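You operate a simulated robot arm through the tools that you are given. There is no shell and no other tool.

You are at the controls of a simulated robot arm. One attempt, no reset.

## Task
Put the stereo microscope away under the blue cover.
Fine: head up, zoom at 1x, both lamp arms swung out.

Only the result counts: the job must be done as asked and must still hold three seconds after the hand-in. Knocking over, shifting, dropping, spilling or breaking anything else fails it. A push-on lid holds only when it is set on centred and level and pressed home; a screw cap is set on level and turned clockwise until tight.

## Robot
A 7-joint arm with a fingered hand, fixed in place. Base frame: the origin is at the foot of the arm, x ahead of it, y to its left, z up. Units: mm, rad, N and s.
Its first joint turns from -1.204 to 3.002 rad. Payload 5 kg.
The tool frame sits at the grasp point between the pads (the TCP): z along the fingers, y along the line on which they close. The tips reach 32 mm beyond it. The gripper opens to 160 mm. The gripper's body begins 89 mm behind the TCP. The gripper is a hand of 3 fingers: y runs from the thumb to the fingers, the wrist lies at [0, 0, -252] in the tool frame, and closing takes about 1.5 s.
Orientation is that of the tool frame in the base frame, as a unit quaternion [w, x, y, z]. With the fingers straight down and closing along the base's y, the tool's x points along the base's -x, its y along +y and its z along -z.

## Interface
- The arm moves only by the tool jog_arm. Its argument "commands" is a list of rows, each a list of 6 numbers: the turn, a rotation vector about the tool's x, y, z in degrees, then the shift along the tool's x, y, z in mm. In form: [[ax, ay, az, dx, dy, dz], ...]. A call has 1 to 20 rows; each row shifts and turns the commanded pose from where the row before left it, along the tool's axes as they then stand. "jaw" is the finger opening in mm, from 0 to 160, set as the call begins (left out, the last holds). A row lasts 0.2 s, in which the tool goes at most 50 mm and 0.15 rad; a call with a longer step from one row to the next is refused whole, and so is a gripper value outside its range. Where a pose cannot be reached the arm comes as near as it can. A force on the tool above 40 N (or 10 N above the force at the start of the call, whichever is more), or a blocked arm, ends the call early, and 0.2 s more pass. The fingers move at their own pace (about 108 mm/s each) and stop on an object; they squeeze with about 25 N. The grip force told is the motor's: it shows also when the fingers shut on nothing. Time passes only in rows, and 0.2 s behind the last, so rows that do not move let the fingers close. The reply holds the time, the measured pose of the TCP, the force on the tool along the base axes, the opening and the grip force, in the units named above and with some noise, with the torque about the TCP (base axes, N m) and any sound that the robot's microphone picked up, and new pictures: "views" is both (left out), scene, wrist or none.
- Cameras (640 x 400 px; columns grow to the right, rows downward): "scene" is fixed at [49.1, -501, 1454.6]; the picture's right is [0.28, -0.96, 0.00], its down [-0.20, -0.06, -0.98] and it looks along [0.94, 0.27, -0.21] (base axes); focal length 252 px, centre (320, 200). "wrist" rides on the gripper at [65, -4, -116] in the tool frame; the picture's right is [0.06, 1.00, 0.00], its down [-0.87, 0.05, -0.49] and it looks along [-0.49, 0.03, 0.87] (tool axes); focal length 261 px, centre (320, 200). There is no depth. A picture from a camera that has moved, and an enlarged one, comes with that camera's place and axes in the base frame and with its lens.
- slide_trunk(by): slides the trunk up (or, below 0, down) by that many mm; the arm rides with it, the base frame stays. It gives what a move gives, with no picture.
- move_fingers(finger1, finger2, thumb_bend): sets how far each is bent, from 0 (flat) to 1 (curled in); at 0.3 the hand is open as for a grip, at 0.7 the pads meet at the TCP. One left out holds its place. A second passes; each finger stops where it meets its share of the squeeze, and holds until it gets a number again. A gripper value or a shape takes the hand back. It gives what a move gives, with no picture; readings hold the bend of each and the force on the fingers (four entries, about 0 where the hand has none), thumb and palm.
- grasp_type(shape): the hand has 3 fingers and takes this shape, open, in about a second: jaw (thumb against the fingers, like two jaws); tri (thumb and two fingers); tip (a fingertip pinch); poke (one finger out to press); point (the index stretched); flat (the hand flat); cup (the hand cupped); fist (a fist). The gripper value then closes the fingers along that shape, each until it touches; the sizes above hold for jaw. It gives what a move gives, with no picture.
- inspect(camera, box): a new picture of the part [left, top, right, bottom] of that camera's present view, enlarged. It takes no simulated time.
- job_done(): hands the job in; it is judged then, once.

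Nothing tells you positions but the pictures and the camera data. Unless the task says otherwise, let go and move clear before handing in.

The tools are called after ">>>" by a JSON object that holds its "api" and its "payload". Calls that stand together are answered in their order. jog_arm: Moves the arm, as the interface text tells. Its arguments: {"type":"object","properties":{"commands":{"type":"array","items":{"type":"array","items":{"type":"number"}}},"jaw":{"type":"number"},"views":{"type":"string","enum":["both","scene","wrist","none"]}},"required":["commands"]} The other tools are called the same way: slide_trunk (by) slides the trunk up or down; grasp_type (shape) gives the hand a shape; move_fingers (finger1, finger2, thumb_bend) moves the fingers one by one; inspect (camera, box) takes an enlarged picture of a part of a camera's view; job_done () hands the job in.

At the start:

```text
time: 0.0
tool_pos: [564.3, -160.8, 1501.2]
tcp_rot: [-0.001, 0.001, 1.0, 0.0]
contact_force: [-0.5, 0.2, 0.2]
torque: [-0.02, -0.03, 0.01]
width: 159.8
grasp_force: 0.0
shape: jaw
bend: [0.3, 0.3, 0.3]
finger forces: [0.0, 0.0, 0.1, 0.0, 0.0, 0.0]
trunk travel left (down, up): [-850.0, 90.0]
```

scene: 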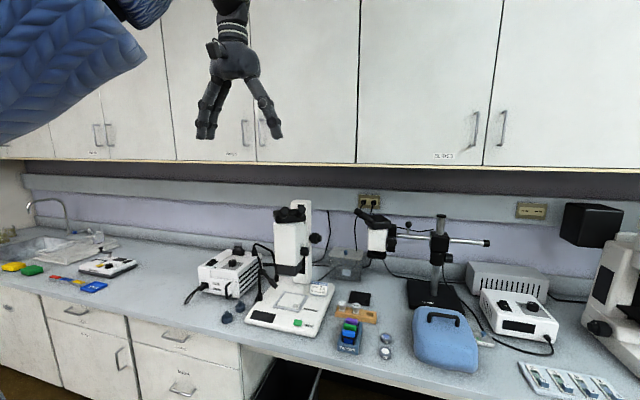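
wrist: 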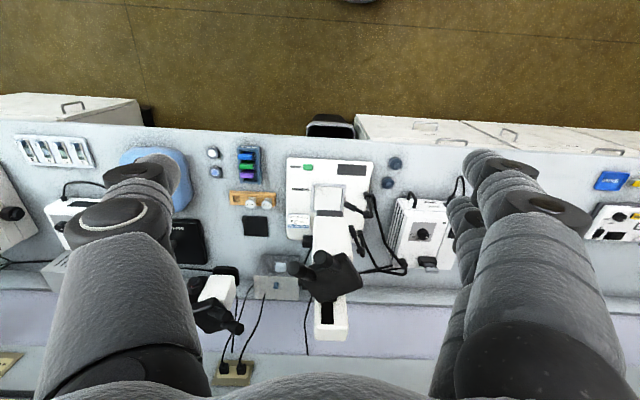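

I see a white stereo microscope in the middle of the bench, a blue cover with a handle to its right, and a boom-stand head behind the cover. I will take enlarged pictures before moving anything.

>>> {"api": "inspect", "payload": {"camera": "scene", "box": [220, 180, 380, 350]}}

>>> {"api": "inspect", "payload": {"camera": "scene", "box": [330, 190, 500, 390]}}

>>> {"api": "inspect", "payload": {"camera": "wrist", "box": [250, 130, 450, 350]}}

>>> {"api": "inspect", "payload": {"camera": "wrist", "box": [100, 120, 300, 350]}}

```text
2.35 times, centred on (300, 265) of scene
camera zoom: at [49.1, -501.0, 1454.6], right [0.28, -0.96, 0.0], down [-0.2, -0.06, -0.98], along [0.94, 0.27, -0.21], focal length 593 px, centre (367, 47)
```

zoom: 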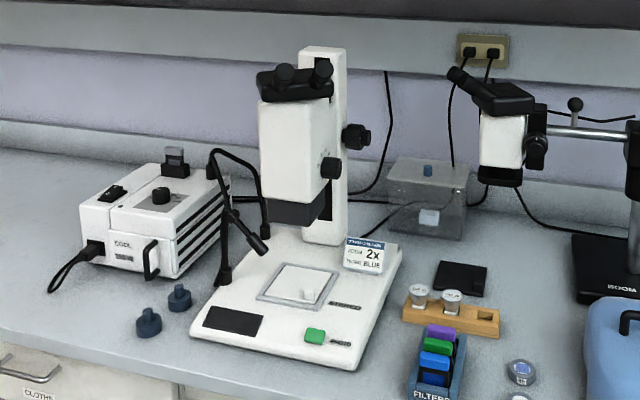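

```text
2.00 times, centred on (415, 290) of scene
camera zoom: at [49.1, -501.0, 1454.6], right [0.28, -0.96, 0.0], down [-0.2, -0.06, -0.98], along [0.94, 0.27, -0.21], focal length 504 px, centre (130, 20)
```

zoom: 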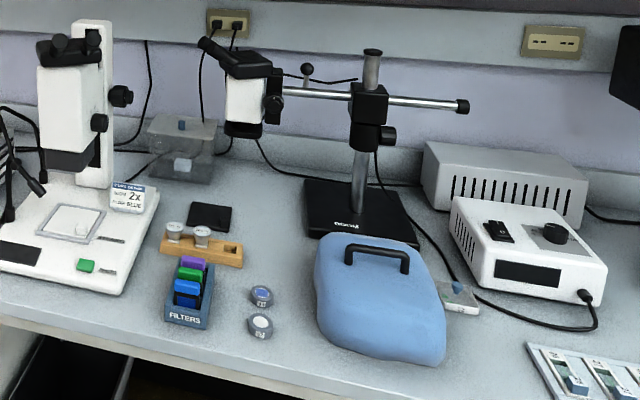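

```text
1.82 times, centred on (350, 240) of wrist
camera zoom: at [500.3, -165.2, 1616.9], right [-0.06, 1.0, 0.0], down [0.87, 0.05, 0.49], along [0.49, 0.03, -0.87], focal length 474 px, centre (266, 127)
```

zoom: 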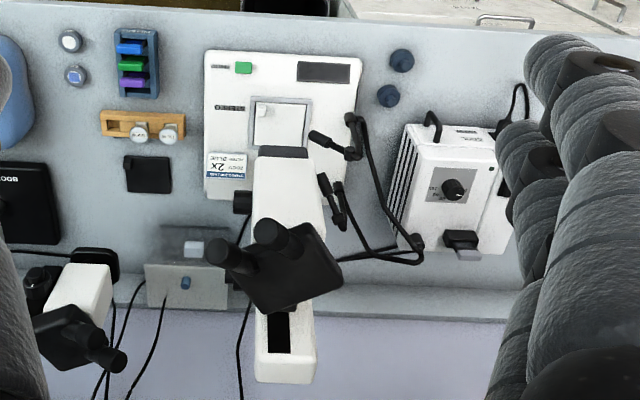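

```text
1.74 times, centred on (200, 235) of wrist
camera zoom: at [500.3, -165.2, 1616.9], right [-0.06, 1.0, 0.0], down [0.87, 0.05, 0.49], along [0.49, 0.03, -0.87], focal length 453 px, centre (529, 139)
```

zoom: 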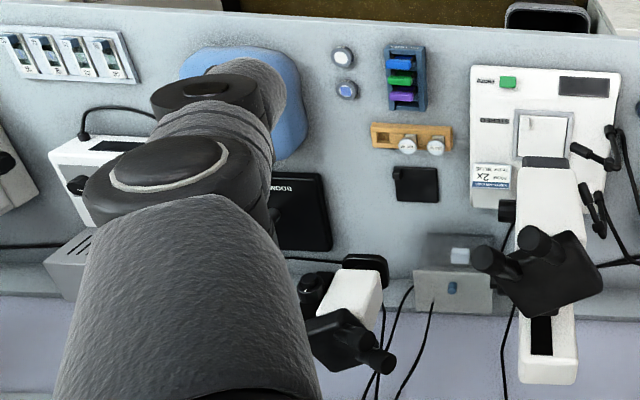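

The bench top looks to be near z≈780 by triangulation. I'll look closer at the microscope's knobs, the lamp arms, the stage and the cover before touching anything.

>>> {"api": "inspect", "payload": {"camera": "scene", "box": [265, 195, 329, 235]}}

>>> {"api": "inspect", "payload": {"camera": "scene", "box": [265, 230, 329, 270]}}

>>> {"api": "inspect", "payload": {"camera": "scene", "box": [240, 265, 344, 340]}}

>>> {"api": "inspect", "payload": {"camera": "scene", "box": [400, 295, 496, 375]}}

>>> {"api": "inspect", "payload": {"camera": "wrist", "box": [290, 180, 410, 270]}}

>>> {"api": "inspect", "payload": {"camera": "wrist", "box": [290, 240, 370, 340]}}

>>> {"api": "inspect", "payload": {"camera": "scene", "box": [195, 235, 275, 310]}}

```text
10.00 times, centred on (297, 215) of scene
camera zoom: at [49.1, -501.0, 1454.6], right [0.28, -0.96, 0.0], down [-0.2, -0.06, -0.98], along [0.94, 0.27, -0.21], focal length 2520 px, centre (550, 50)
```

zoom: 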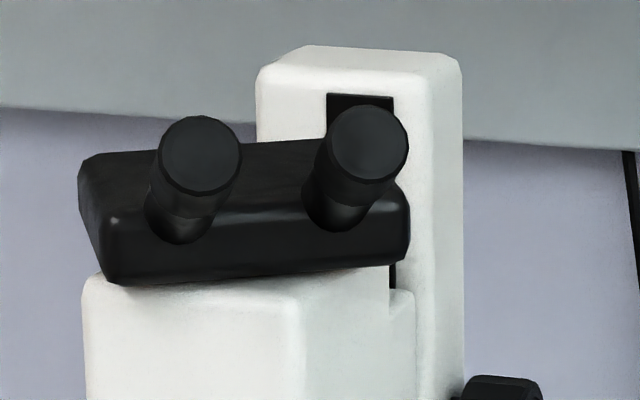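

```text
10.00 times, centred on (297, 250) of scene
camera zoom: at [49.1, -501.0, 1454.6], right [0.28, -0.96, 0.0], down [-0.2, -0.06, -0.98], along [0.94, 0.27, -0.21], focal length 2520 px, centre (550, -300)
```

zoom: 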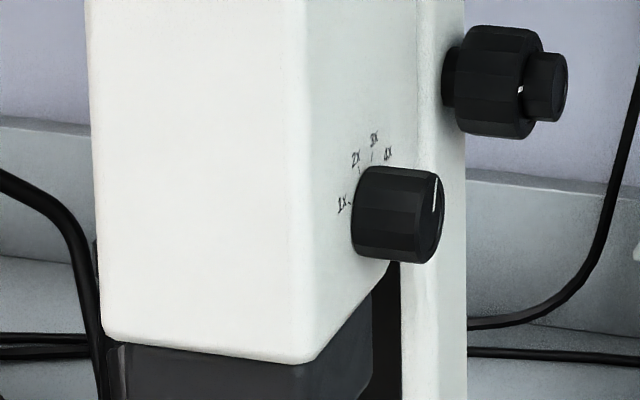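

```text
5.33 times, centred on (292, 302) of scene
camera zoom: at [49.1, -501.0, 1454.6], right [0.28, -0.96, 0.0], down [-0.2, -0.06, -0.98], along [0.94, 0.27, -0.21], focal length 1344 px, centre (469, -347)
```

zoom: 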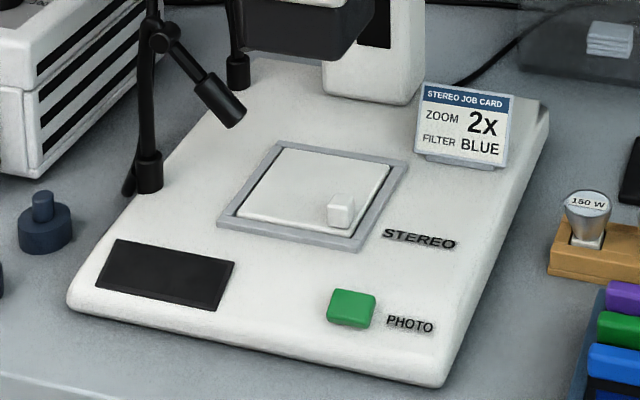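

```text
5.00 times, centred on (448, 335) of scene
camera zoom: at [49.1, -501.0, 1454.6], right [0.28, -0.96, 0.0], down [-0.2, -0.06, -0.98], along [0.94, 0.27, -0.21], focal length 1260 px, centre (-320, -475)
```

zoom: 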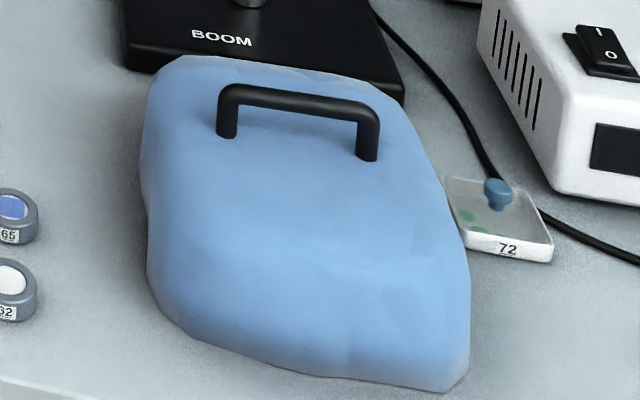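

```text
4.44 times, centred on (350, 225) of wrist
camera zoom: at [500.3, -165.2, 1616.9], right [-0.06, 1.0, 0.0], down [0.87, 0.05, 0.49], along [0.49, 0.03, -0.87], focal length 1158 px, centre (187, 89)
```

zoom: 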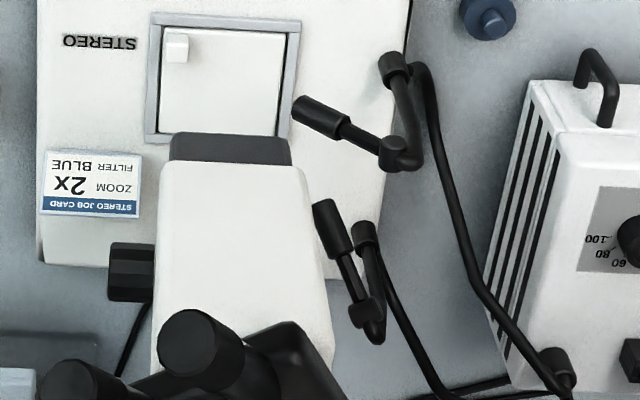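

```text
4.00 times, centred on (330, 290) of wrist
camera zoom: at [500.3, -165.2, 1616.9], right [-0.06, 1.0, 0.0], down [0.87, 0.05, 0.49], along [0.49, 0.03, -0.87], focal length 1043 px, centre (280, -160)
```

zoom: 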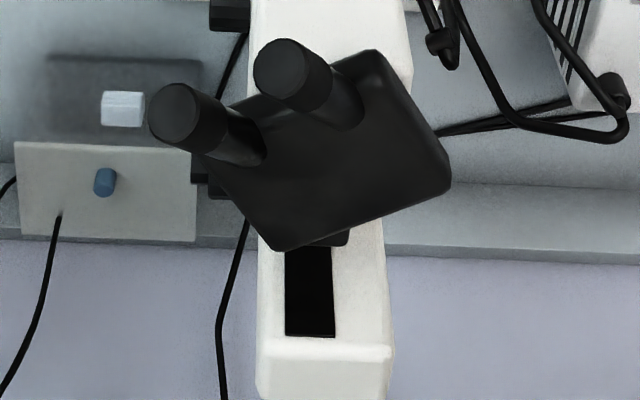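

```text
5.33 times, centred on (235, 272) of scene
camera zoom: at [49.1, -501.0, 1454.6], right [0.28, -0.96, 0.0], down [-0.2, -0.06, -0.98], along [0.94, 0.27, -0.21], focal length 1344 px, centre (773, -187)
```

zoom: 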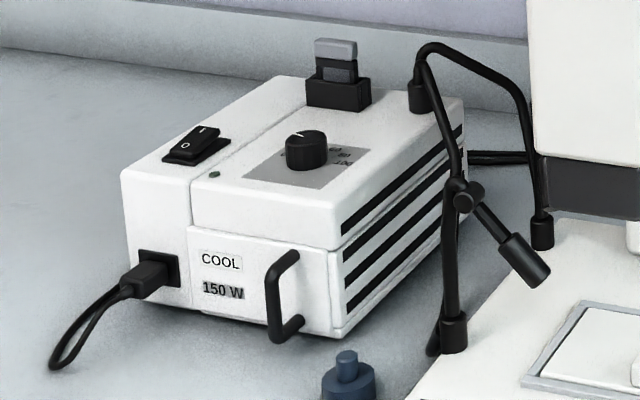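

The zoom knob's white mark seems to sit away from 1x and the lamps point in over the stage. I'll move the arm to the right and lower so the wrist camera can see the cover and judge its size.

>>> {"api": "jog_arm", "payload": {"commands": [[0, 0, 0, 0, -40, 15], [0, 0, 0, 0, -40, 15], [0, 0, 0, 0, -40, 15], [0, 0, 0, 0, -40, 15], [0, 0, 0, 0, -40, 15], [0, 0, 0, 0, -40, 15], [0, 0, 0, 0, -40, 15], [0, 0, 0, 0, -40, 15], [0, 0, 0, 0, -40, 15], [0, 0, 0, 0, -40, 15], [0, 0, 0, 0, -40, 15], [0, 0, 0, 0, -40, 15]], "views": "both"}}

```text
time: 2.6
tool_pos: [624.2, -582.3, 1285.6]
tcp_rot: [0.0, 0.0, 1.0, 0.001]
contact_force: [1.1, 0.1, 0.0]
torque: [0.04, 0.02, 0.01]
width: 159.8
grasp_force: 0.0
shape: jaw
bend: [0.3, 0.3, 0.3]
finger forces: [0.0, 0.0, 0.0, 0.0, 0.0, 0.0]
out of reach, approached as far as the arm can: row 8, 9, 10, 11, 12
trunk travel left (down, up): [-850.0, 90.0]
camera wrist: at [560.4, -585.6, 1401.6], right [-0.06, 1.0, 0.0], down [0.87, 0.05, 0.49], along [0.49, 0.03, -0.87], focal length 261 px, centre (320, 200)
```

scene: 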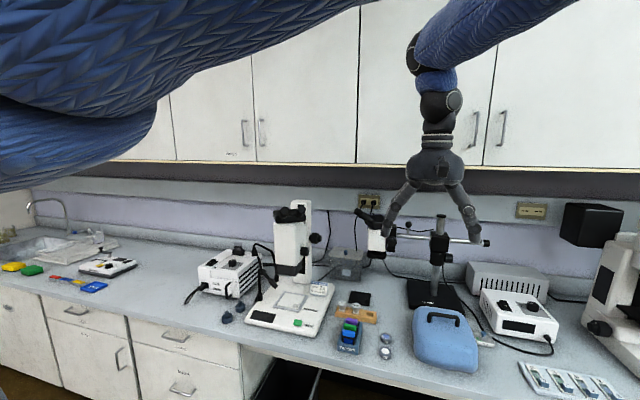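
wrist: 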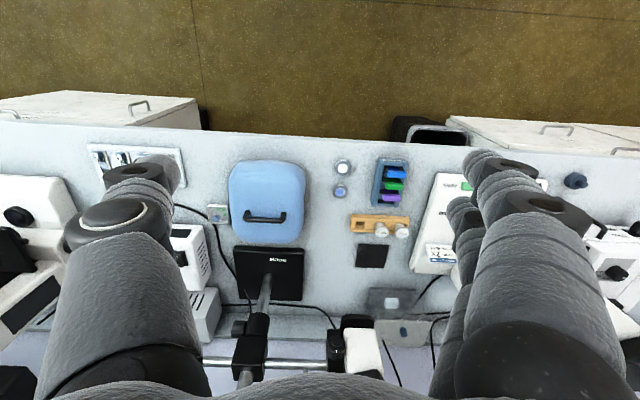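

The cover looks low (about 180 × 240 mm, roughly 100 mm high), with its handle bar along y. The arm is at the edge of its reach here, so I'll lower the trunk and look again.

>>> {"api": "inspect", "payload": {"camera": "wrist", "box": [200, 140, 350, 260]}}

>>> {"api": "slide_trunk", "payload": {"by": -300}}

```text
3.33 times, centred on (275, 200) of wrist
camera zoom: at [560.4, -585.6, 1401.6], right [-0.06, 1.0, 0.0], down [0.87, 0.05, 0.49], along [0.49, 0.03, -0.87], focal length 869 px, centre (470, 200)
```

zoom: 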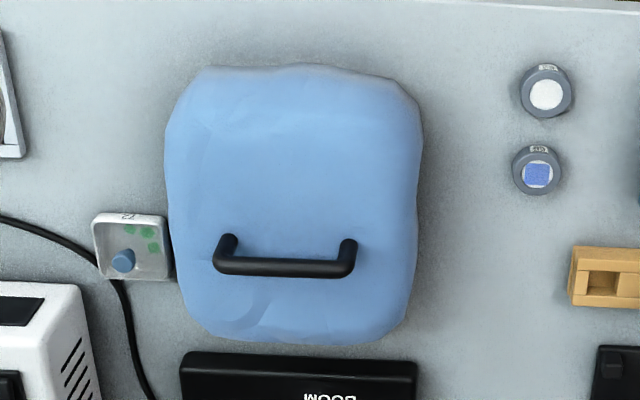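

```text
time: 5.6
tool_pos: [623.2, -580.8, 987.2]
tcp_rot: [0.0, -0.001, 1.0, 0.001]
contact_force: [-0.3, 0.6, 0.4]
torque: [0.02, 0.0, 0.01]
width: 159.7
grasp_force: 0.0
shape: jaw
bend: [0.3, 0.3, 0.3]
finger forces: [0.0, 0.0, 0.0, 0.0, 0.0, 0.0]
trunk travel left (down, up): [-550.0, 390.0]
```

The trunk slid down cleanly and the TCP is now at about z=987. I'll take a wrist picture of the cover from here.

>>> {"api": "jog_arm", "payload": {"commands": [[0, -8, 0, 0, 0, 0], [0, -8, 0, 0, 0, 0], [0, -8, 0, 0, 0, 0], [0, -8, 0, 0, 0, 0]], "views": "both"}}

>>> {"api": "inspect", "payload": {"camera": "wrist", "box": [160, 100, 480, 300]}}

```text
time: 6.6
tool_pos: [622.6, -579.1, 987.2]
tcp_rot: [0.276, 0.001, 0.961, 0.001]
contact_force: [-0.5, -0.1, 0.3]
torque: [0.0, -0.01, 0.0]
width: 159.8
grasp_force: 0.1
shape: jaw
bend: [0.3, 0.3, 0.3]
finger forces: [0.0, 0.1, 0.0, 0.1, 0.0, 0.0]
trunk travel left (down, up): [-550.0, 390.0]
camera wrist: at [507.4, -583.7, 1050.8], right [-0.05, 1.0, -0.03], down [0.47, 0.05, 0.88], along [0.88, 0.03, -0.48], focal length 261 px, centre (320, 200)
```

scene: 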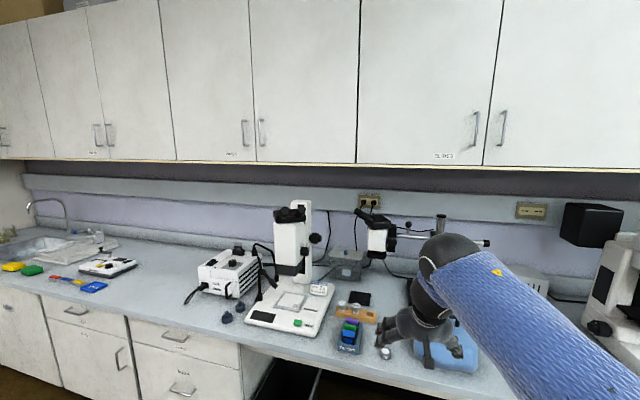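
wrist: 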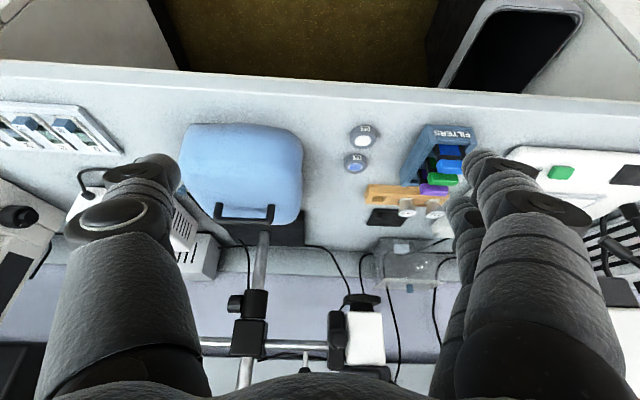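

```text
2.00 times, centred on (320, 200) of wrist
camera zoom: at [507.4, -583.7, 1050.8], right [-0.05, 1.0, -0.03], down [0.47, 0.05, 0.88], along [0.88, 0.03, -0.48], focal length 521 px, centre (320, 200)
```

zoom: 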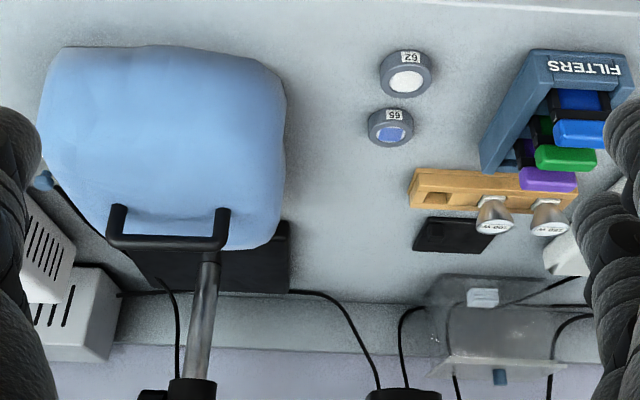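

The cover's handle bar is at about (919, −699, 875), running along y. The bench is near z≈757 and the cover is about 200 × 230 mm and 90 mm high. Next I'll move in front of the microscope and measure its head, column and lamps.

>>> {"api": "jog_arm", "payload": {"commands": [[0, 0, 0, 0, 45, 0], [0, 0, 0, 0, 45, 0], [0, 0, 0, 0, 45, 0], [0, 0, 0, 0, 45, 0], [0, 0, 0, 0, 45, 0], [0, 0, 0, 0, 45, 0], [0, 0, 0, 0, 45, 0], [0, 0, 0, 0, 45, 0], [0, 0, 0, 0, 45, 0], [0, 0, 0, 0, 35, 0]], "views": "both"}}

>>> {"api": "inspect", "payload": {"camera": "wrist", "box": [160, 200, 480, 400]}}

>>> {"api": "inspect", "payload": {"camera": "wrist", "box": [160, 50, 480, 250]}}

```text
time: 8.8
tool_pos: [622.0, -137.9, 984.7]
tcp_rot: [0.275, 0.002, 0.961, -0.001]
contact_force: [-1.0, 1.0, -0.3]
torque: [-0.01, 0.01, 0.02]
width: 159.7
grasp_force: 0.0
shape: jaw
bend: [0.3, 0.3, 0.3]
finger forces: [0.1, 0.0, 0.0, 0.1, 0.1, 0.0]
trunk travel left (down, up): [-550.0, 390.0]
camera wrist: at [507.5, -141.1, 1047.9], right [-0.05, 1.0, -0.03], down [0.48, 0.05, 0.88], along [0.88, 0.03, -0.48], focal length 261 px, centre (320, 200)
```

scene: 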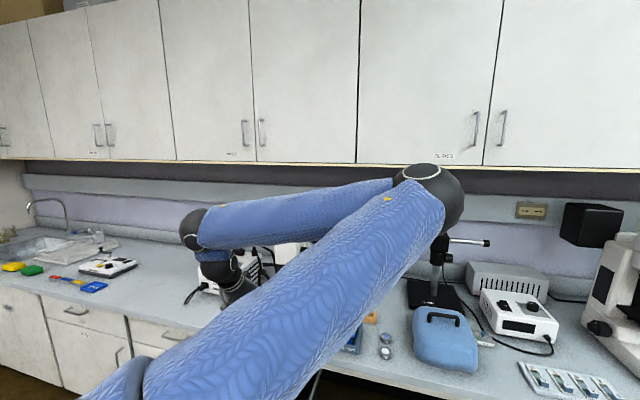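
wrist: 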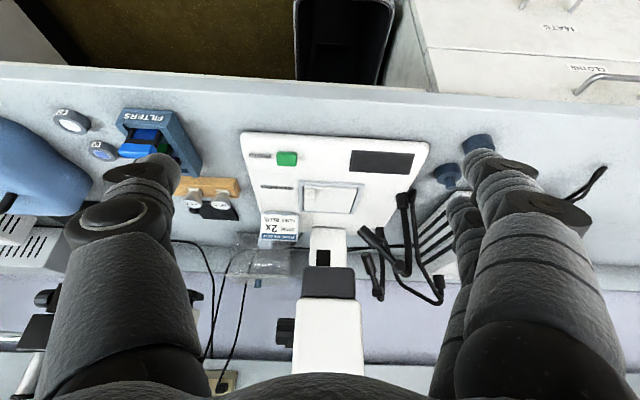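

```text
2.00 times, centred on (320, 300) of wrist
camera zoom: at [507.5, -141.1, 1047.9], right [-0.05, 1.0, -0.03], down [0.48, 0.05, 0.88], along [0.88, 0.03, -0.48], focal length 521 px, centre (320, 0)
```

zoom: 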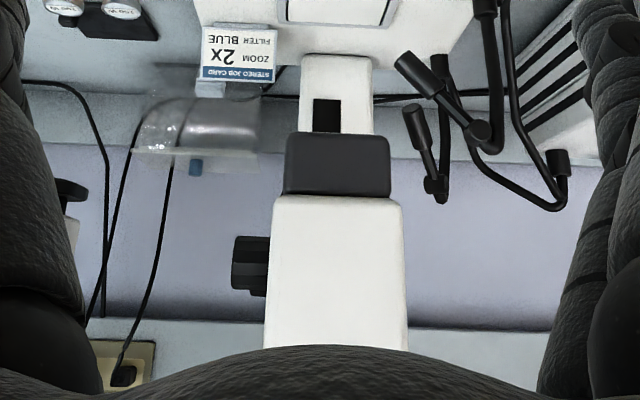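

```text
2.00 times, centred on (320, 150) of wrist
camera zoom: at [507.5, -141.1, 1047.9], right [-0.05, 1.0, -0.03], down [0.48, 0.05, 0.88], along [0.88, 0.03, -0.48], focal length 521 px, centre (320, 300)
```

zoom: 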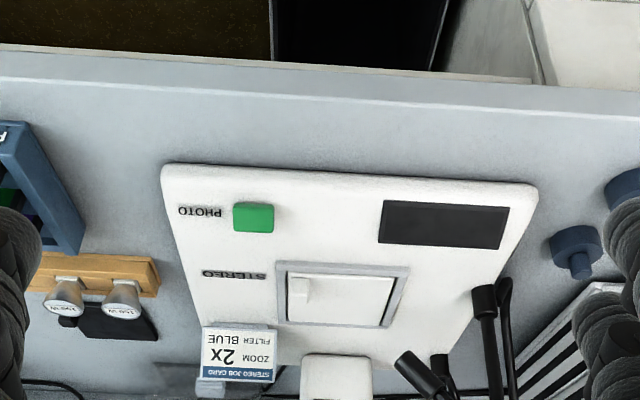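

Triangulation puts the head's white body at x≈897–1000, y −160..−67, with its bottom at z≈994. The zoom knob is near (961, −180, 1037), the focus knob near (1100, −180, 1038), and the lamp posts are on the left edge of the base. Next I'll swing round to the right of the scope so the wrist camera sees the knobs side-on.

>>> {"api": "jog_arm", "payload": {"commands": [[0, 0, 0, 0, -35, -7.4], [0, 0, 0, 0, -35, -7.4], [0, 0, 0, 0, -35, -7.4], [0, 0, 0, 0, -35, -7.4], [0, 0, 0, 0, -35, -7.4], [-4.24, 0, -6.78, 0, 0, 0], [-4.24, 0, -6.78, 0, 0, 0], [-4.24, 0, -6.78, 0, 0, 0], [-4.24, 0, -6.78, 0, 0, 0], [-4.24, 0, -6.78, 0, 0, 0], [-4.24, 0, -6.78, 0, 0, 0], [-4.24, 0, -6.78, 0, 0, 0], [-4.24, 0, -6.78, 0, 0, 0]], "views": "both"}}

```text
time: 11.6
tool_pos: [604.4, -314.0, 1018.2]
tcp_rot: [0.234, -0.509, 0.815, 0.147]
contact_force: [0.2, -0.3, -0.6]
torque: [-0.01, -0.01, -0.01]
width: 159.9
grasp_force: 0.2
shape: jaw
bend: [0.3, 0.3, 0.3]
finger forces: [0.0, 0.0, 0.0, 0.0, 0.1, 0.1]
trunk travel left (down, up): [-550.0, 390.0]
camera wrist: at [557.9, -421.2, 1082.2], right [-0.92, 0.39, -0.03], down [0.16, 0.45, 0.88], along [0.36, 0.8, -0.48], focal length 261 px, centre (320, 200)
```

scene: 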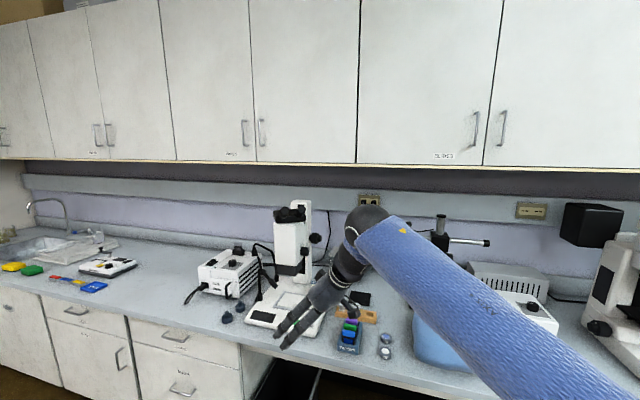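
wrist: 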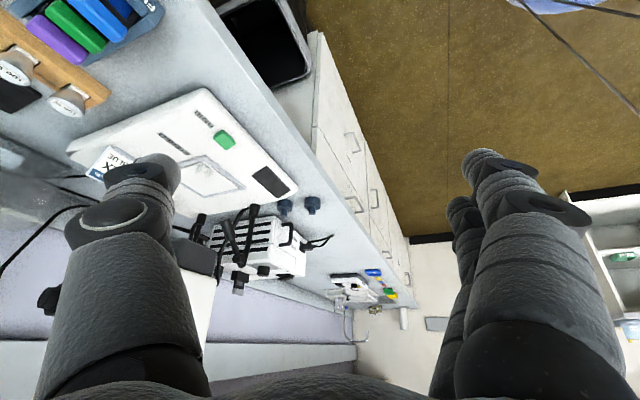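

The view is now from the right side of the scope. I'll move in closer so the zoom and focus knobs come into frame.

>>> {"api": "jog_arm", "payload": {"commands": [[0, 0, 0, -14.6, -36.4, 5.4], [0, 0, 0, -14.6, -36.4, 5.4], [0, 0, 0, -14.6, -36.4, 5.4], [0, 0, 0, -14.6, -36.4, 5.4], [0, 0, 0, -14.6, -36.4, 5.4], [0, 0, 0, -14.6, -36.4, 5.4], [0, 0, 0, -14.6, -36.4, 5.4]], "views": "both"}}

>>> {"api": "inspect", "payload": {"camera": "wrist", "box": [160, 200, 480, 400]}}

```text
time: 13.2
tool_pos: [879.8, -329.9, 1040.1]
tcp_rot: [0.233, -0.508, 0.816, 0.147]
contact_force: [-0.1, 0.6, -0.3]
torque: [0.02, 0.01, 0.0]
width: 160.0
grasp_force: 0.0
shape: jaw
bend: [0.3, 0.3, 0.3]
finger forces: [0.0, 0.0, 0.1, 0.1, 0.1, 0.0]
trunk travel left (down, up): [-550.0, 390.0]
camera wrist: at [834.4, -435.7, 1103.9], right [-0.92, 0.39, -0.03], down [0.16, 0.45, 0.88], along [0.36, 0.8, -0.48], focal length 261 px, centre (320, 200)
```

scene: 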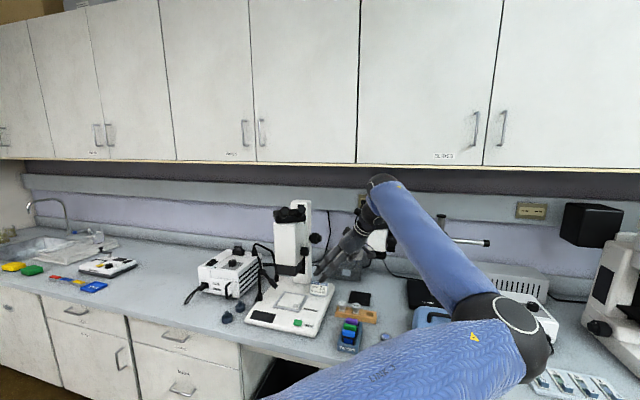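
wrist: 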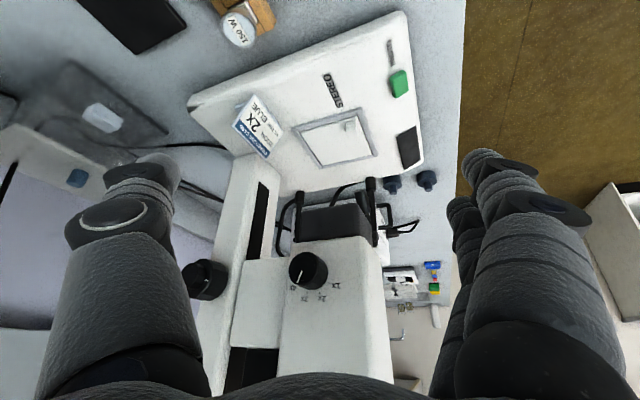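

```text
2.00 times, centred on (320, 300) of wrist
camera zoom: at [834.4, -435.7, 1103.9], right [-0.92, 0.39, -0.03], down [0.16, 0.45, 0.88], along [0.36, 0.8, -0.48], focal length 521 px, centre (320, 0)
```

zoom: 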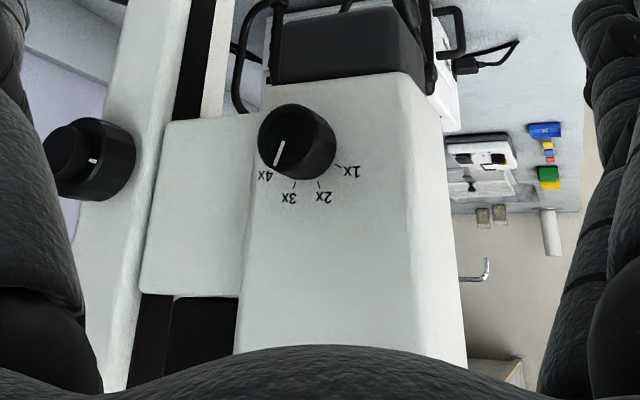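

The view is clear: the zoom knob pointer is at 4x, and 1x lies a quarter turn towards the front. The focus knob is on the column's right side at about (1105, −175, 1037). I'll level the tool and turn it to point along +y at the zoom knob, and see whether that pose is reachable.

>>> {"api": "jog_arm", "payload": {"commands": [[0, -7.25, 0, 0, 0, 0], [0, -7.25, 0, 0, 0, 0], [0, -7.25, 0, 0, 0, 0], [0, -7.25, 0, 0, 0, 0], [0, -7.25, 0, 0, 0, 0], [0, -7.25, 0, 0, 0, 0], [0, -7.25, 0, 0, 0, 0], [0, -7.25, 0, 0, 0, 0], [-6.5, 0, 0, 0, 0, 0], [-6.5, 0, 0, 0, 0, 0], [-6.5, 0, 0, 0, 0, 0], [-6.3, 0, 0, 0, 0, 0]], "jaw": 90, "views": "both"}}

```text
time: 15.8
tool_pos: [878.7, -331.6, 1041.1]
tcp_rot: [0.502, -0.498, 0.501, 0.499]
contact_force: [0.0, 0.6, -0.5]
torque: [0.0, -0.04, -0.03]
width: 90.2
grasp_force: 0.1
shape: jaw
bend: [0.72, 0.72, 0.7]
finger forces: [0.1, 0.0, 0.1, 0.0, 0.0, 0.0]
trunk travel left (down, up): [-550.0, 390.0]
camera wrist: at [884.0, -447.1, 975.4], right [-1.0, 0.0, -0.06], down [-0.06, -0.49, 0.87], along [-0.03, 0.87, 0.49], focal length 261 px, centre (320, 200)
```

scene: 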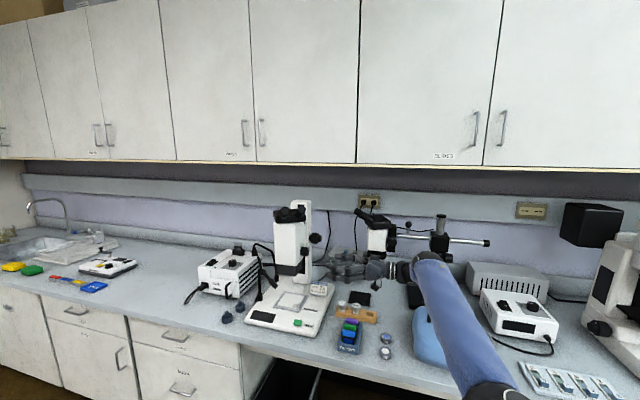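
wrist: 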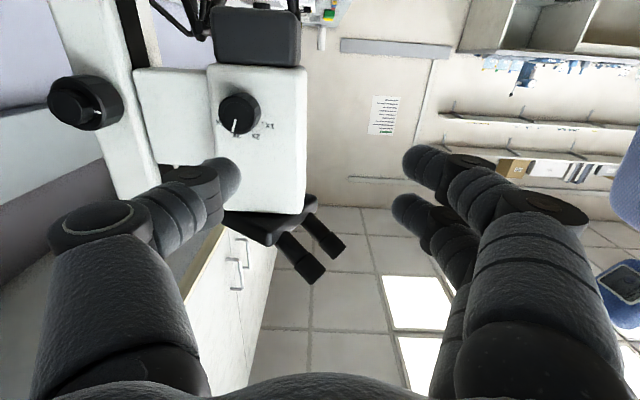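

The tool-along-+y pose works here. From the cabinet edges I place the cabinet front at x≈1110 and its underside at z≈1388. Next I'll line the hand up with the zoom knob axis at about (962, 1036), stopping short of it.

>>> {"api": "jog_arm", "payload": {"commands": [[0, 0, 0, 1, -20, 10], [0, 0, 0, 1, -20, 10], [0, 0, 0, 1, -20, 15], [0, 0, 0, 2, -23.3, 20]], "jaw": 90, "views": "both"}}

>>> {"api": "inspect", "payload": {"camera": "wrist", "box": [200, 50, 440, 200]}}

>>> {"api": "inspect", "payload": {"camera": "scene", "box": [270, 220, 370, 280]}}

```text
time: 16.8
tool_pos: [963.5, -277.7, 1035.4]
tcp_rot: [0.501, -0.498, 0.501, 0.499]
contact_force: [0.4, -1.1, 0.0]
torque: [0.02, -0.02, 0.02]
width: 90.4
grasp_force: 0.0
shape: jaw
bend: [0.72, 0.72, 0.7]
finger forces: [0.1, 0.0, 0.0, 0.1, 0.0, 0.0]
trunk travel left (down, up): [-550.0, 390.0]
camera wrist: at [967.7, -392.4, 970.7], right [-1.0, 0.01, -0.06], down [-0.06, -0.49, 0.87], along [-0.02, 0.87, 0.49], focal length 261 px, centre (320, 200)
```

scene: 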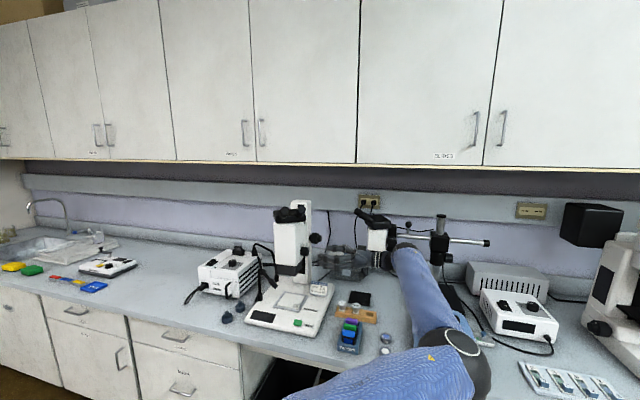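
wrist: 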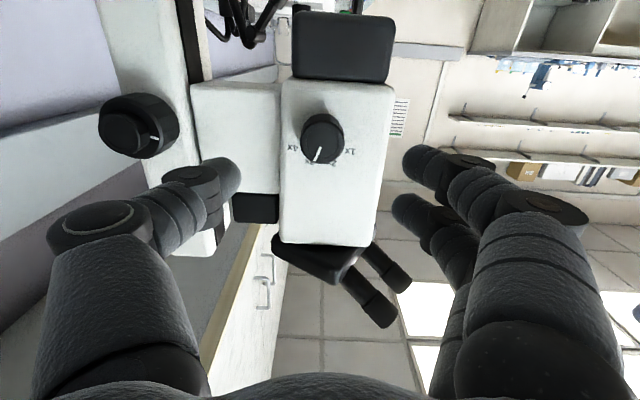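

```text
2.67 times, centred on (320, 125) of wrist
camera zoom: at [967.7, -392.4, 970.7], right [-1.0, 0.01, -0.06], down [-0.06, -0.49, 0.87], along [-0.02, 0.87, 0.49], focal length 695 px, centre (320, 400)
```

zoom: 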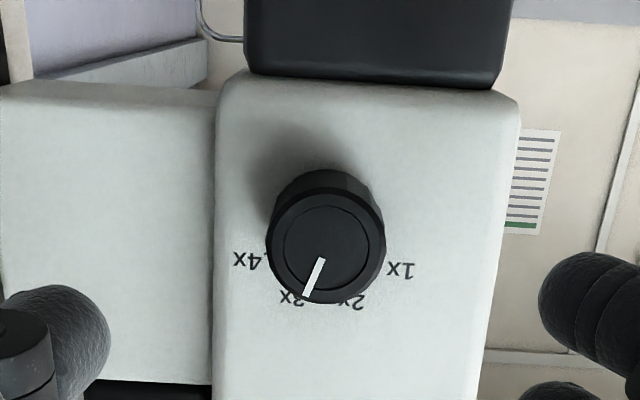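

```text
6.40 times, centred on (320, 250) of scene
camera zoom: at [49.1, -501.0, 1454.6], right [0.28, -0.96, 0.0], down [-0.2, -0.06, -0.98], along [0.94, 0.27, -0.21], focal length 1613 px, centre (320, -120)
```

zoom: 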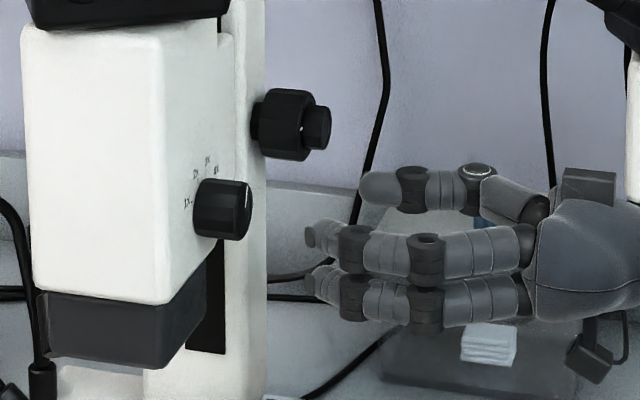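

From straight on, the pointer reads 3x (about 18° behind vertical), with 1x about 55° ahead of vertical. So the knob needs about 73° with its top moving forward. I'll pre-roll the hand the opposite way and then slide onto the knob.

>>> {"api": "jog_arm", "payload": {"commands": [[0, 0, 8, 0, 0, 0], [0, 0, 8, 0, 0, 0], [0, 0, 8, 0, 0, 0], [0, 0, 8, 0, 0, 0], [0, 0, 8, 0, 0, 0]], "jaw": 80, "views": "both"}}

>>> {"api": "inspect", "payload": {"camera": "scene", "box": [270, 220, 370, 280]}}

```text
time: 18.0
tool_pos: [963.2, -276.8, 1035.9]
tcp_rot: [0.3, -0.296, 0.642, 0.64]
contact_force: [-0.2, -0.2, 0.0]
torque: [-0.03, 0.0, 0.0]
width: 80.8
grasp_force: 0.1
shape: jaw
bend: [0.72, 0.72, 0.7]
finger forces: [0.0, 0.1, 0.0, 0.0, 0.1, 0.1]
trunk travel left (down, up): [-550.0, 390.0]
camera wrist: at [925.1, -391.5, 983.3], right [-0.8, 0.0, 0.6], down [0.52, -0.49, 0.7], along [0.3, 0.87, 0.4], focal length 261 px, centre (320, 200)
```

scene: 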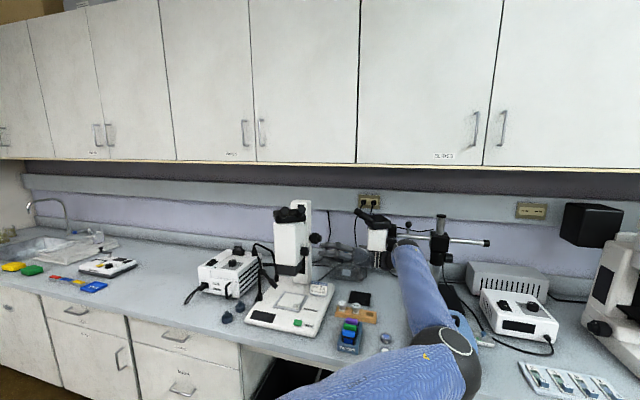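
wrist: 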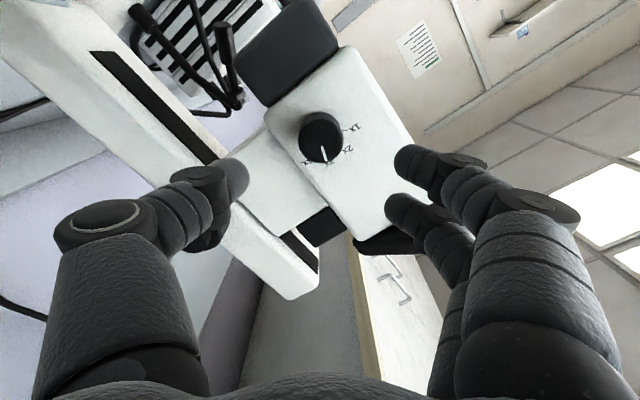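

```text
6.40 times, centred on (320, 250) of scene
camera zoom: at [49.1, -501.0, 1454.6], right [0.28, -0.96, 0.0], down [-0.2, -0.06, -0.98], along [0.94, 0.27, -0.21], focal length 1613 px, centre (320, -120)
```

zoom: 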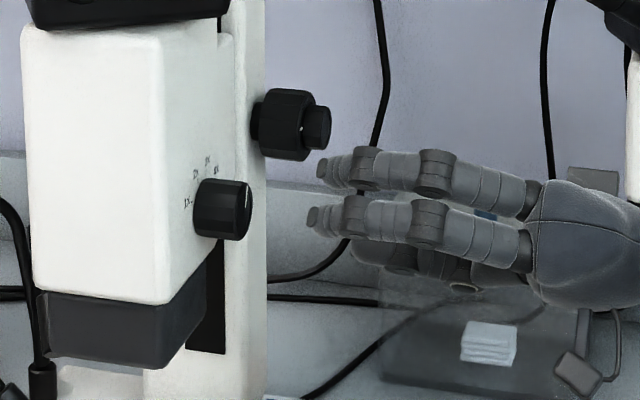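

The roll was reached without trouble. Now I'll slide in along +y, with fingers and thumb around the zoom knob, stopping with the tips just short of the head surface.

>>> {"api": "jog_arm", "payload": {"commands": [[0, 0, 0, 1.2, -1.2, 19], [0, 0, 0, 1.2, -1.2, 19], [0, 0, 0, 0, 0, 19], [0, 0, 0, 0, 0, 19]], "views": "wrist"}}

>>> {"api": "inspect", "payload": {"camera": "wrist", "box": [200, 30, 440, 180]}}

>>> {"api": "inspect", "payload": {"camera": "scene", "box": [270, 220, 370, 280]}}

```text
time: 19.0
tool_pos: [964.7, -200.5, 1033.4]
tcp_rot: [0.301, -0.297, 0.641, 0.64]
contact_force: [0.0, -0.1, 0.1]
torque: [0.0, -0.01, -0.01]
width: 80.5
grasp_force: 0.2
shape: jaw
bend: [0.72, 0.72, 0.7]
finger forces: [0.0, 0.0, 0.0, 0.0, 0.0, 0.0]
trunk travel left (down, up): [-550.0, 390.0]
camera wrist: at [926.8, -315.5, 980.7], right [-0.8, 0.0, 0.59], down [0.51, -0.5, 0.7], along [0.3, 0.87, 0.4], focal length 261 px, centre (320, 200)
```

wrist: 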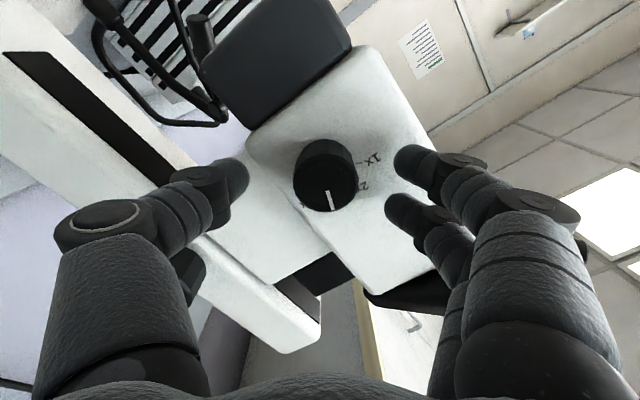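

```text
2.67 times, centred on (320, 105) of wrist
camera zoom: at [926.8, -315.5, 980.7], right [-0.8, 0.0, 0.59], down [0.51, -0.5, 0.7], along [0.3, 0.87, 0.4], focal length 695 px, centre (320, 453)
```

zoom: 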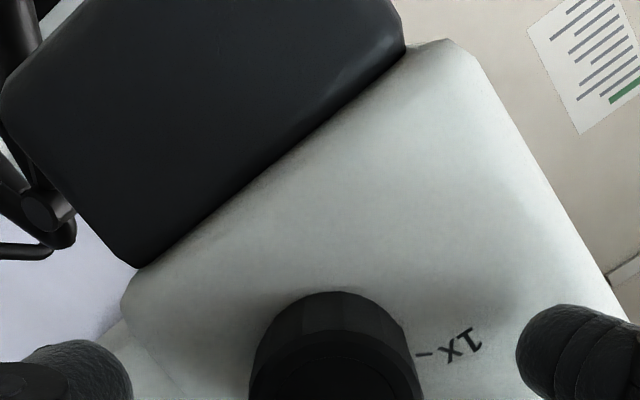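

```text
6.40 times, centred on (320, 250) of scene
camera zoom: at [49.1, -501.0, 1454.6], right [0.28, -0.96, 0.0], down [-0.2, -0.06, -0.98], along [0.94, 0.27, -0.21], focal length 1613 px, centre (320, -120)
```

zoom: 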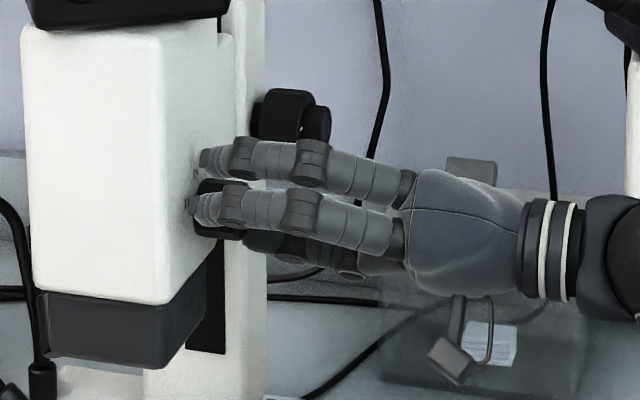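

The fingertips sit just off the head surface with the knob between thumb and fingers. I'll nudge about 2.5 mm towards the front to centre it, then close.

>>> {"api": "jog_arm", "payload": {"commands": [[0, 0, 0, 1.6, 1.9, 0], [0, 0, 0, 0, 0, 0]], "views": "none"}}

>>> {"api": "jog_arm", "payload": {"commands": [[0, 0, 0, 0, 0, 0], [0, 0, 0, 0, 0, 0], [0, 0, 0, 0, 0, 0], [0, 0, 0, 0, 0, 0], [0, 0, 0, 0, 0, 0], [0, 0, 0, 0, 0, 0]], "jaw": 10, "views": "wrist"}}

>>> {"api": "inspect", "payload": {"camera": "scene", "box": [270, 220, 370, 280]}}

```text
time: 19.6
tool_pos: [961.1, -200.0, 1033.0]
tcp_rot: [0.301, -0.297, 0.642, 0.64]
contact_force: [0.3, 0.2, -0.5]
torque: [0.04, 0.01, 0.0]
width: 80.9
grasp_force: 0.0
shape: jaw
bend: [0.72, 0.72, 0.7]
finger forces: [0.1, 0.0, 0.0, 0.0, 0.0, 0.0]
trunk travel left (down, up): [-550.0, 390.0]
```

```text
time: 21.0
tool_pos: [963.5, -200.3, 1033.8]
tcp_rot: [0.3, -0.297, 0.641, 0.641]
contact_force: [1.8, 2.0, -0.4]
torque: [-0.05, 0.03, -0.03]
width: 27.5
grasp_force: 24.7
shape: jaw
bend: [0.73, 0.73, 0.7]
finger forces: [9.8, 10.8, 0.1, 0.1, 22.9, 0.0]
trunk travel left (down, up): [-550.0, 390.0]
camera wrist: at [924.2, -314.9, 980.2], right [-0.8, 0.0, 0.59], down [0.52, -0.49, 0.7], along [0.3, 0.87, 0.4], focal length 261 px, centre (320, 200)
```

wrist: 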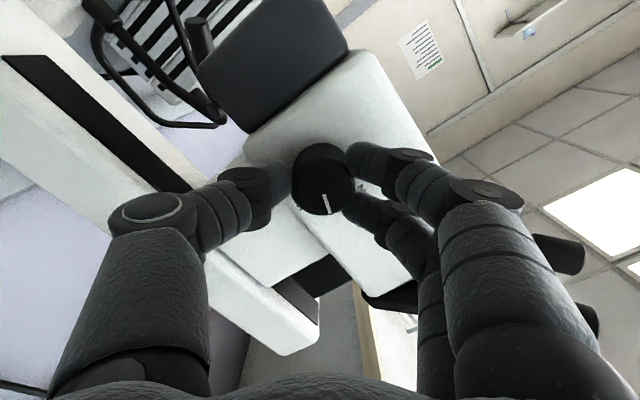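

```text
6.40 times, centred on (320, 250) of scene
camera zoom: at [49.1, -501.0, 1454.6], right [0.28, -0.96, 0.0], down [-0.2, -0.06, -0.98], along [0.94, 0.27, -0.21], focal length 1613 px, centre (320, -120)
```

zoom: 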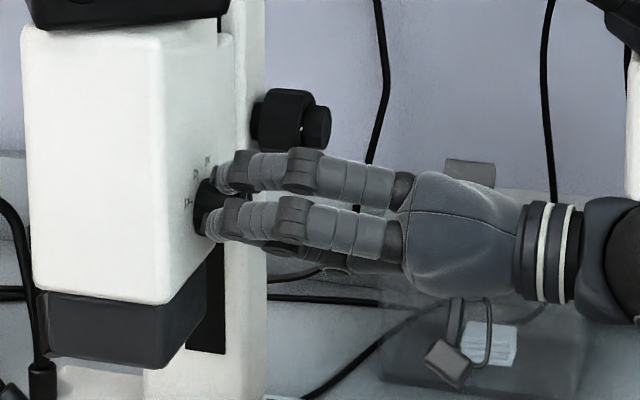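

All three fingers have the knob (about 10, 11 and 23 N). I'll turn it with its top towards the front, part of the way first, and check.

>>> {"api": "jog_arm", "payload": {"commands": [[0, 0, -6, 0, 0, 0], [0, 0, -6, 0, 0, 0], [0, 0, -6, 0, 0, 0], [0, 0, -6, 0, 0, 0], [0, 0, -6, 0, 0, 0], [0, 0, 0, 0, 0, 0]], "views": "wrist"}}

>>> {"api": "inspect", "payload": {"camera": "wrist", "box": [240, 120, 400, 240]}}

```text
time: 22.4
tool_pos: [962.2, -199.3, 1031.9]
tcp_rot: [0.457, -0.453, 0.542, 0.54]
contact_force: [12.0, 3.3, 8.2]
torque: [0.17, 0.01, -0.27]
width: 26.9
grasp_force: 24.7
shape: jaw
bend: [0.73, 0.73, 0.7]
finger forces: [8.0, 12.1, 0.1, 0.0, 28.4, 0.0]
trunk travel left (down, up): [-550.0, 390.0]
camera wrist: at [955.6, -315.3, 967.5], right [-0.99, 0.0, 0.11], down [0.09, -0.49, 0.86], along [0.06, 0.87, 0.49], focal length 261 px, centre (320, 200)
```

wrist: 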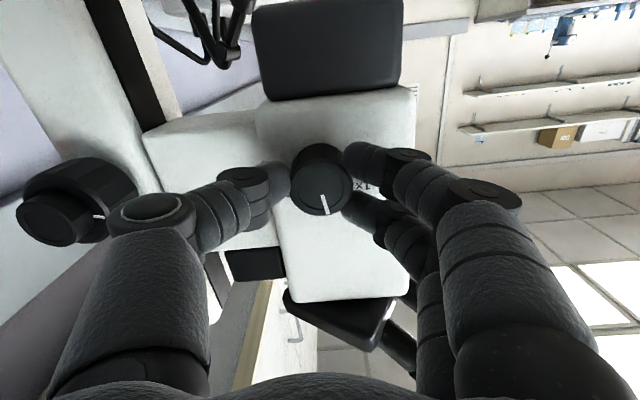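

```text
3.33 times, centred on (320, 180) of wrist
camera zoom: at [955.6, -315.3, 967.5], right [-0.99, 0.0, 0.11], down [0.09, -0.49, 0.86], along [0.06, 0.87, 0.49], focal length 869 px, centre (320, 267)
```

zoom: 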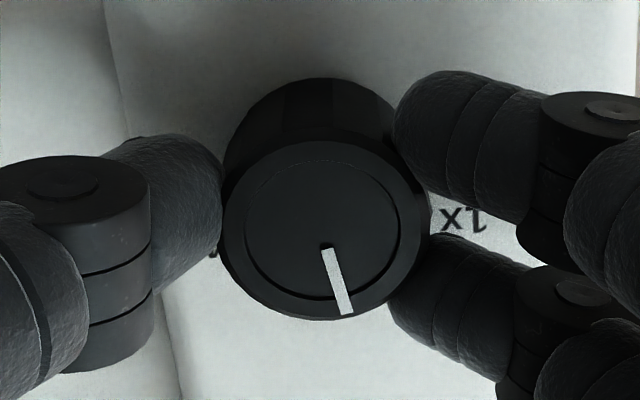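

The knob turns with the hand; the pointer is now about 8° ahead of vertical. I'll carry on towards 1x.

>>> {"api": "jog_arm", "payload": {"commands": [[0, 0, -6, 0, 0, 0], [0, 0, -6, 0, 0, 0], [0, 0, -6, 0, 0, 0], [0, 0, -6, 0, 0, 0], [0, 0, -6, 0, 0, 0], [0, 0, 0, 0, 0, 0]], "views": "wrist"}}

>>> {"api": "inspect", "payload": {"camera": "wrist", "box": [240, 120, 400, 240]}}

```text
time: 23.8
tool_pos: [961.5, -199.4, 1031.8]
tcp_rot: [0.581, -0.578, 0.406, 0.404]
contact_force: [10.6, -0.1, 5.7]
torque: [0.12, -0.01, -0.31]
width: 26.8
grasp_force: 25.6
shape: jaw
bend: [0.73, 0.73, 0.7]
finger forces: [9.3, 10.8, 0.0, 0.1, 30.3, 0.1]
trunk travel left (down, up): [-550.0, 390.0]
camera wrist: at [988.9, -315.3, 972.1], right [-0.92, 0.01, -0.4], down [-0.35, -0.49, 0.8], along [-0.19, 0.87, 0.45], focal length 261 px, centre (320, 200)
```

wrist: 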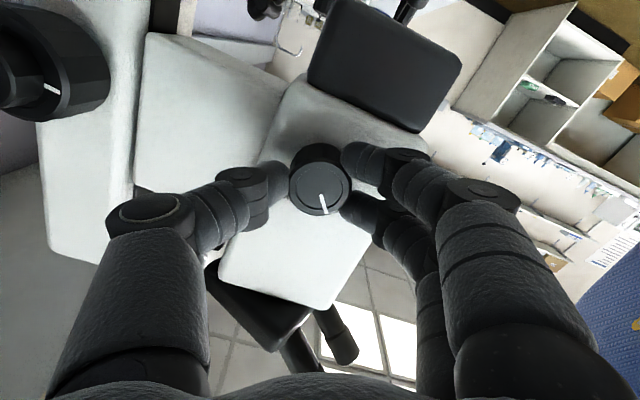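

```text
3.33 times, centred on (320, 180) of wrist
camera zoom: at [988.9, -315.3, 972.1], right [-0.92, 0.01, -0.4], down [-0.35, -0.49, 0.8], along [-0.19, 0.87, 0.45], focal length 869 px, centre (320, 267)
```

zoom: 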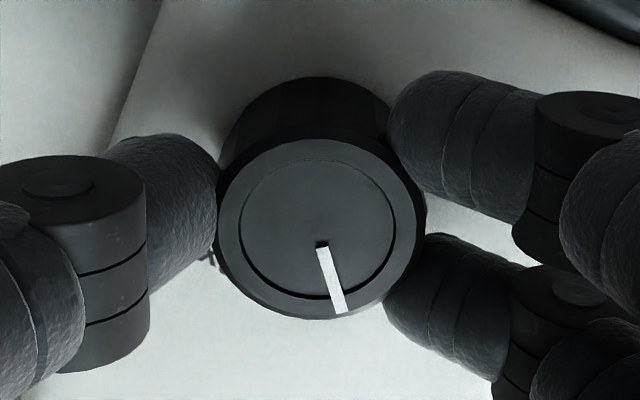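

The pointer is at about 38° ahead, and 1x should be near 54°. I'll turn another 16°.

>>> {"api": "jog_arm", "payload": {"commands": [[0, 0, -5.5, 0, 0, 0], [0, 0, -5.5, 0, 0, 0], [0, 0, -5, 0, 0, 0], [0, 0, 0, 0, 0, 0], [0, 0, 0, 0, 0, 0]], "views": "wrist"}}

>>> {"api": "inspect", "payload": {"camera": "wrist", "box": [240, 120, 400, 240]}}

```text
time: 25.0
tool_pos: [962.5, -199.9, 1032.3]
tcp_rot: [0.631, -0.629, 0.322, 0.319]
contact_force: [13.6, 2.0, 4.9]
torque: [0.22, 0.02, -0.38]
width: 27.3
grasp_force: 25.0
shape: jaw
bend: [0.73, 0.73, 0.7]
finger forces: [9.9, 9.2, 0.1, 0.0, 31.2, 0.0]
trunk travel left (down, up): [-550.0, 390.0]
camera wrist: at [1004.1, -315.5, 981.3], right [-0.77, 0.0, -0.64], down [-0.56, -0.49, 0.67], along [-0.31, 0.87, 0.38], focal length 261 px, centre (320, 200)
```

wrist: 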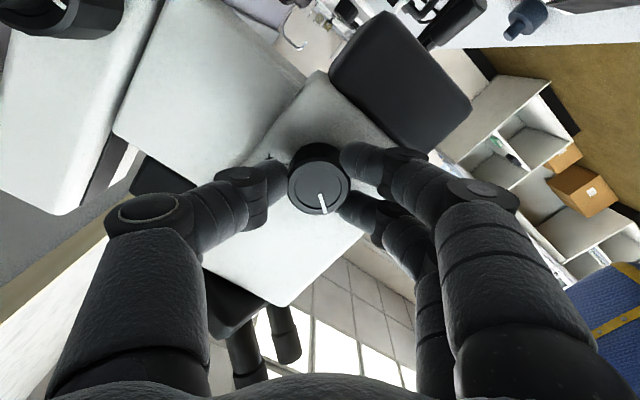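

```text
3.33 times, centred on (320, 180) of wrist
camera zoom: at [1004.1, -315.5, 981.3], right [-0.77, 0.0, -0.64], down [-0.56, -0.49, 0.67], along [-0.31, 0.87, 0.38], focal length 869 px, centre (320, 267)
```

zoom: 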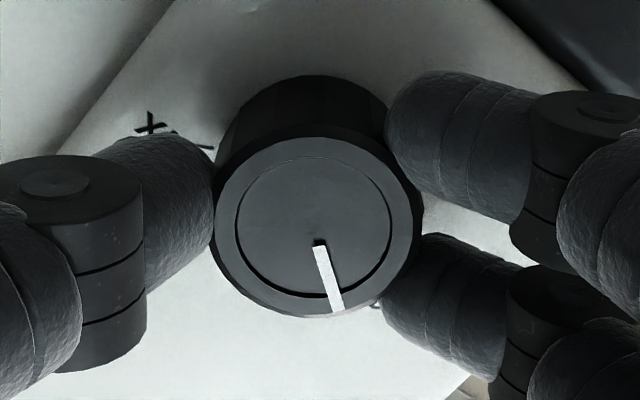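

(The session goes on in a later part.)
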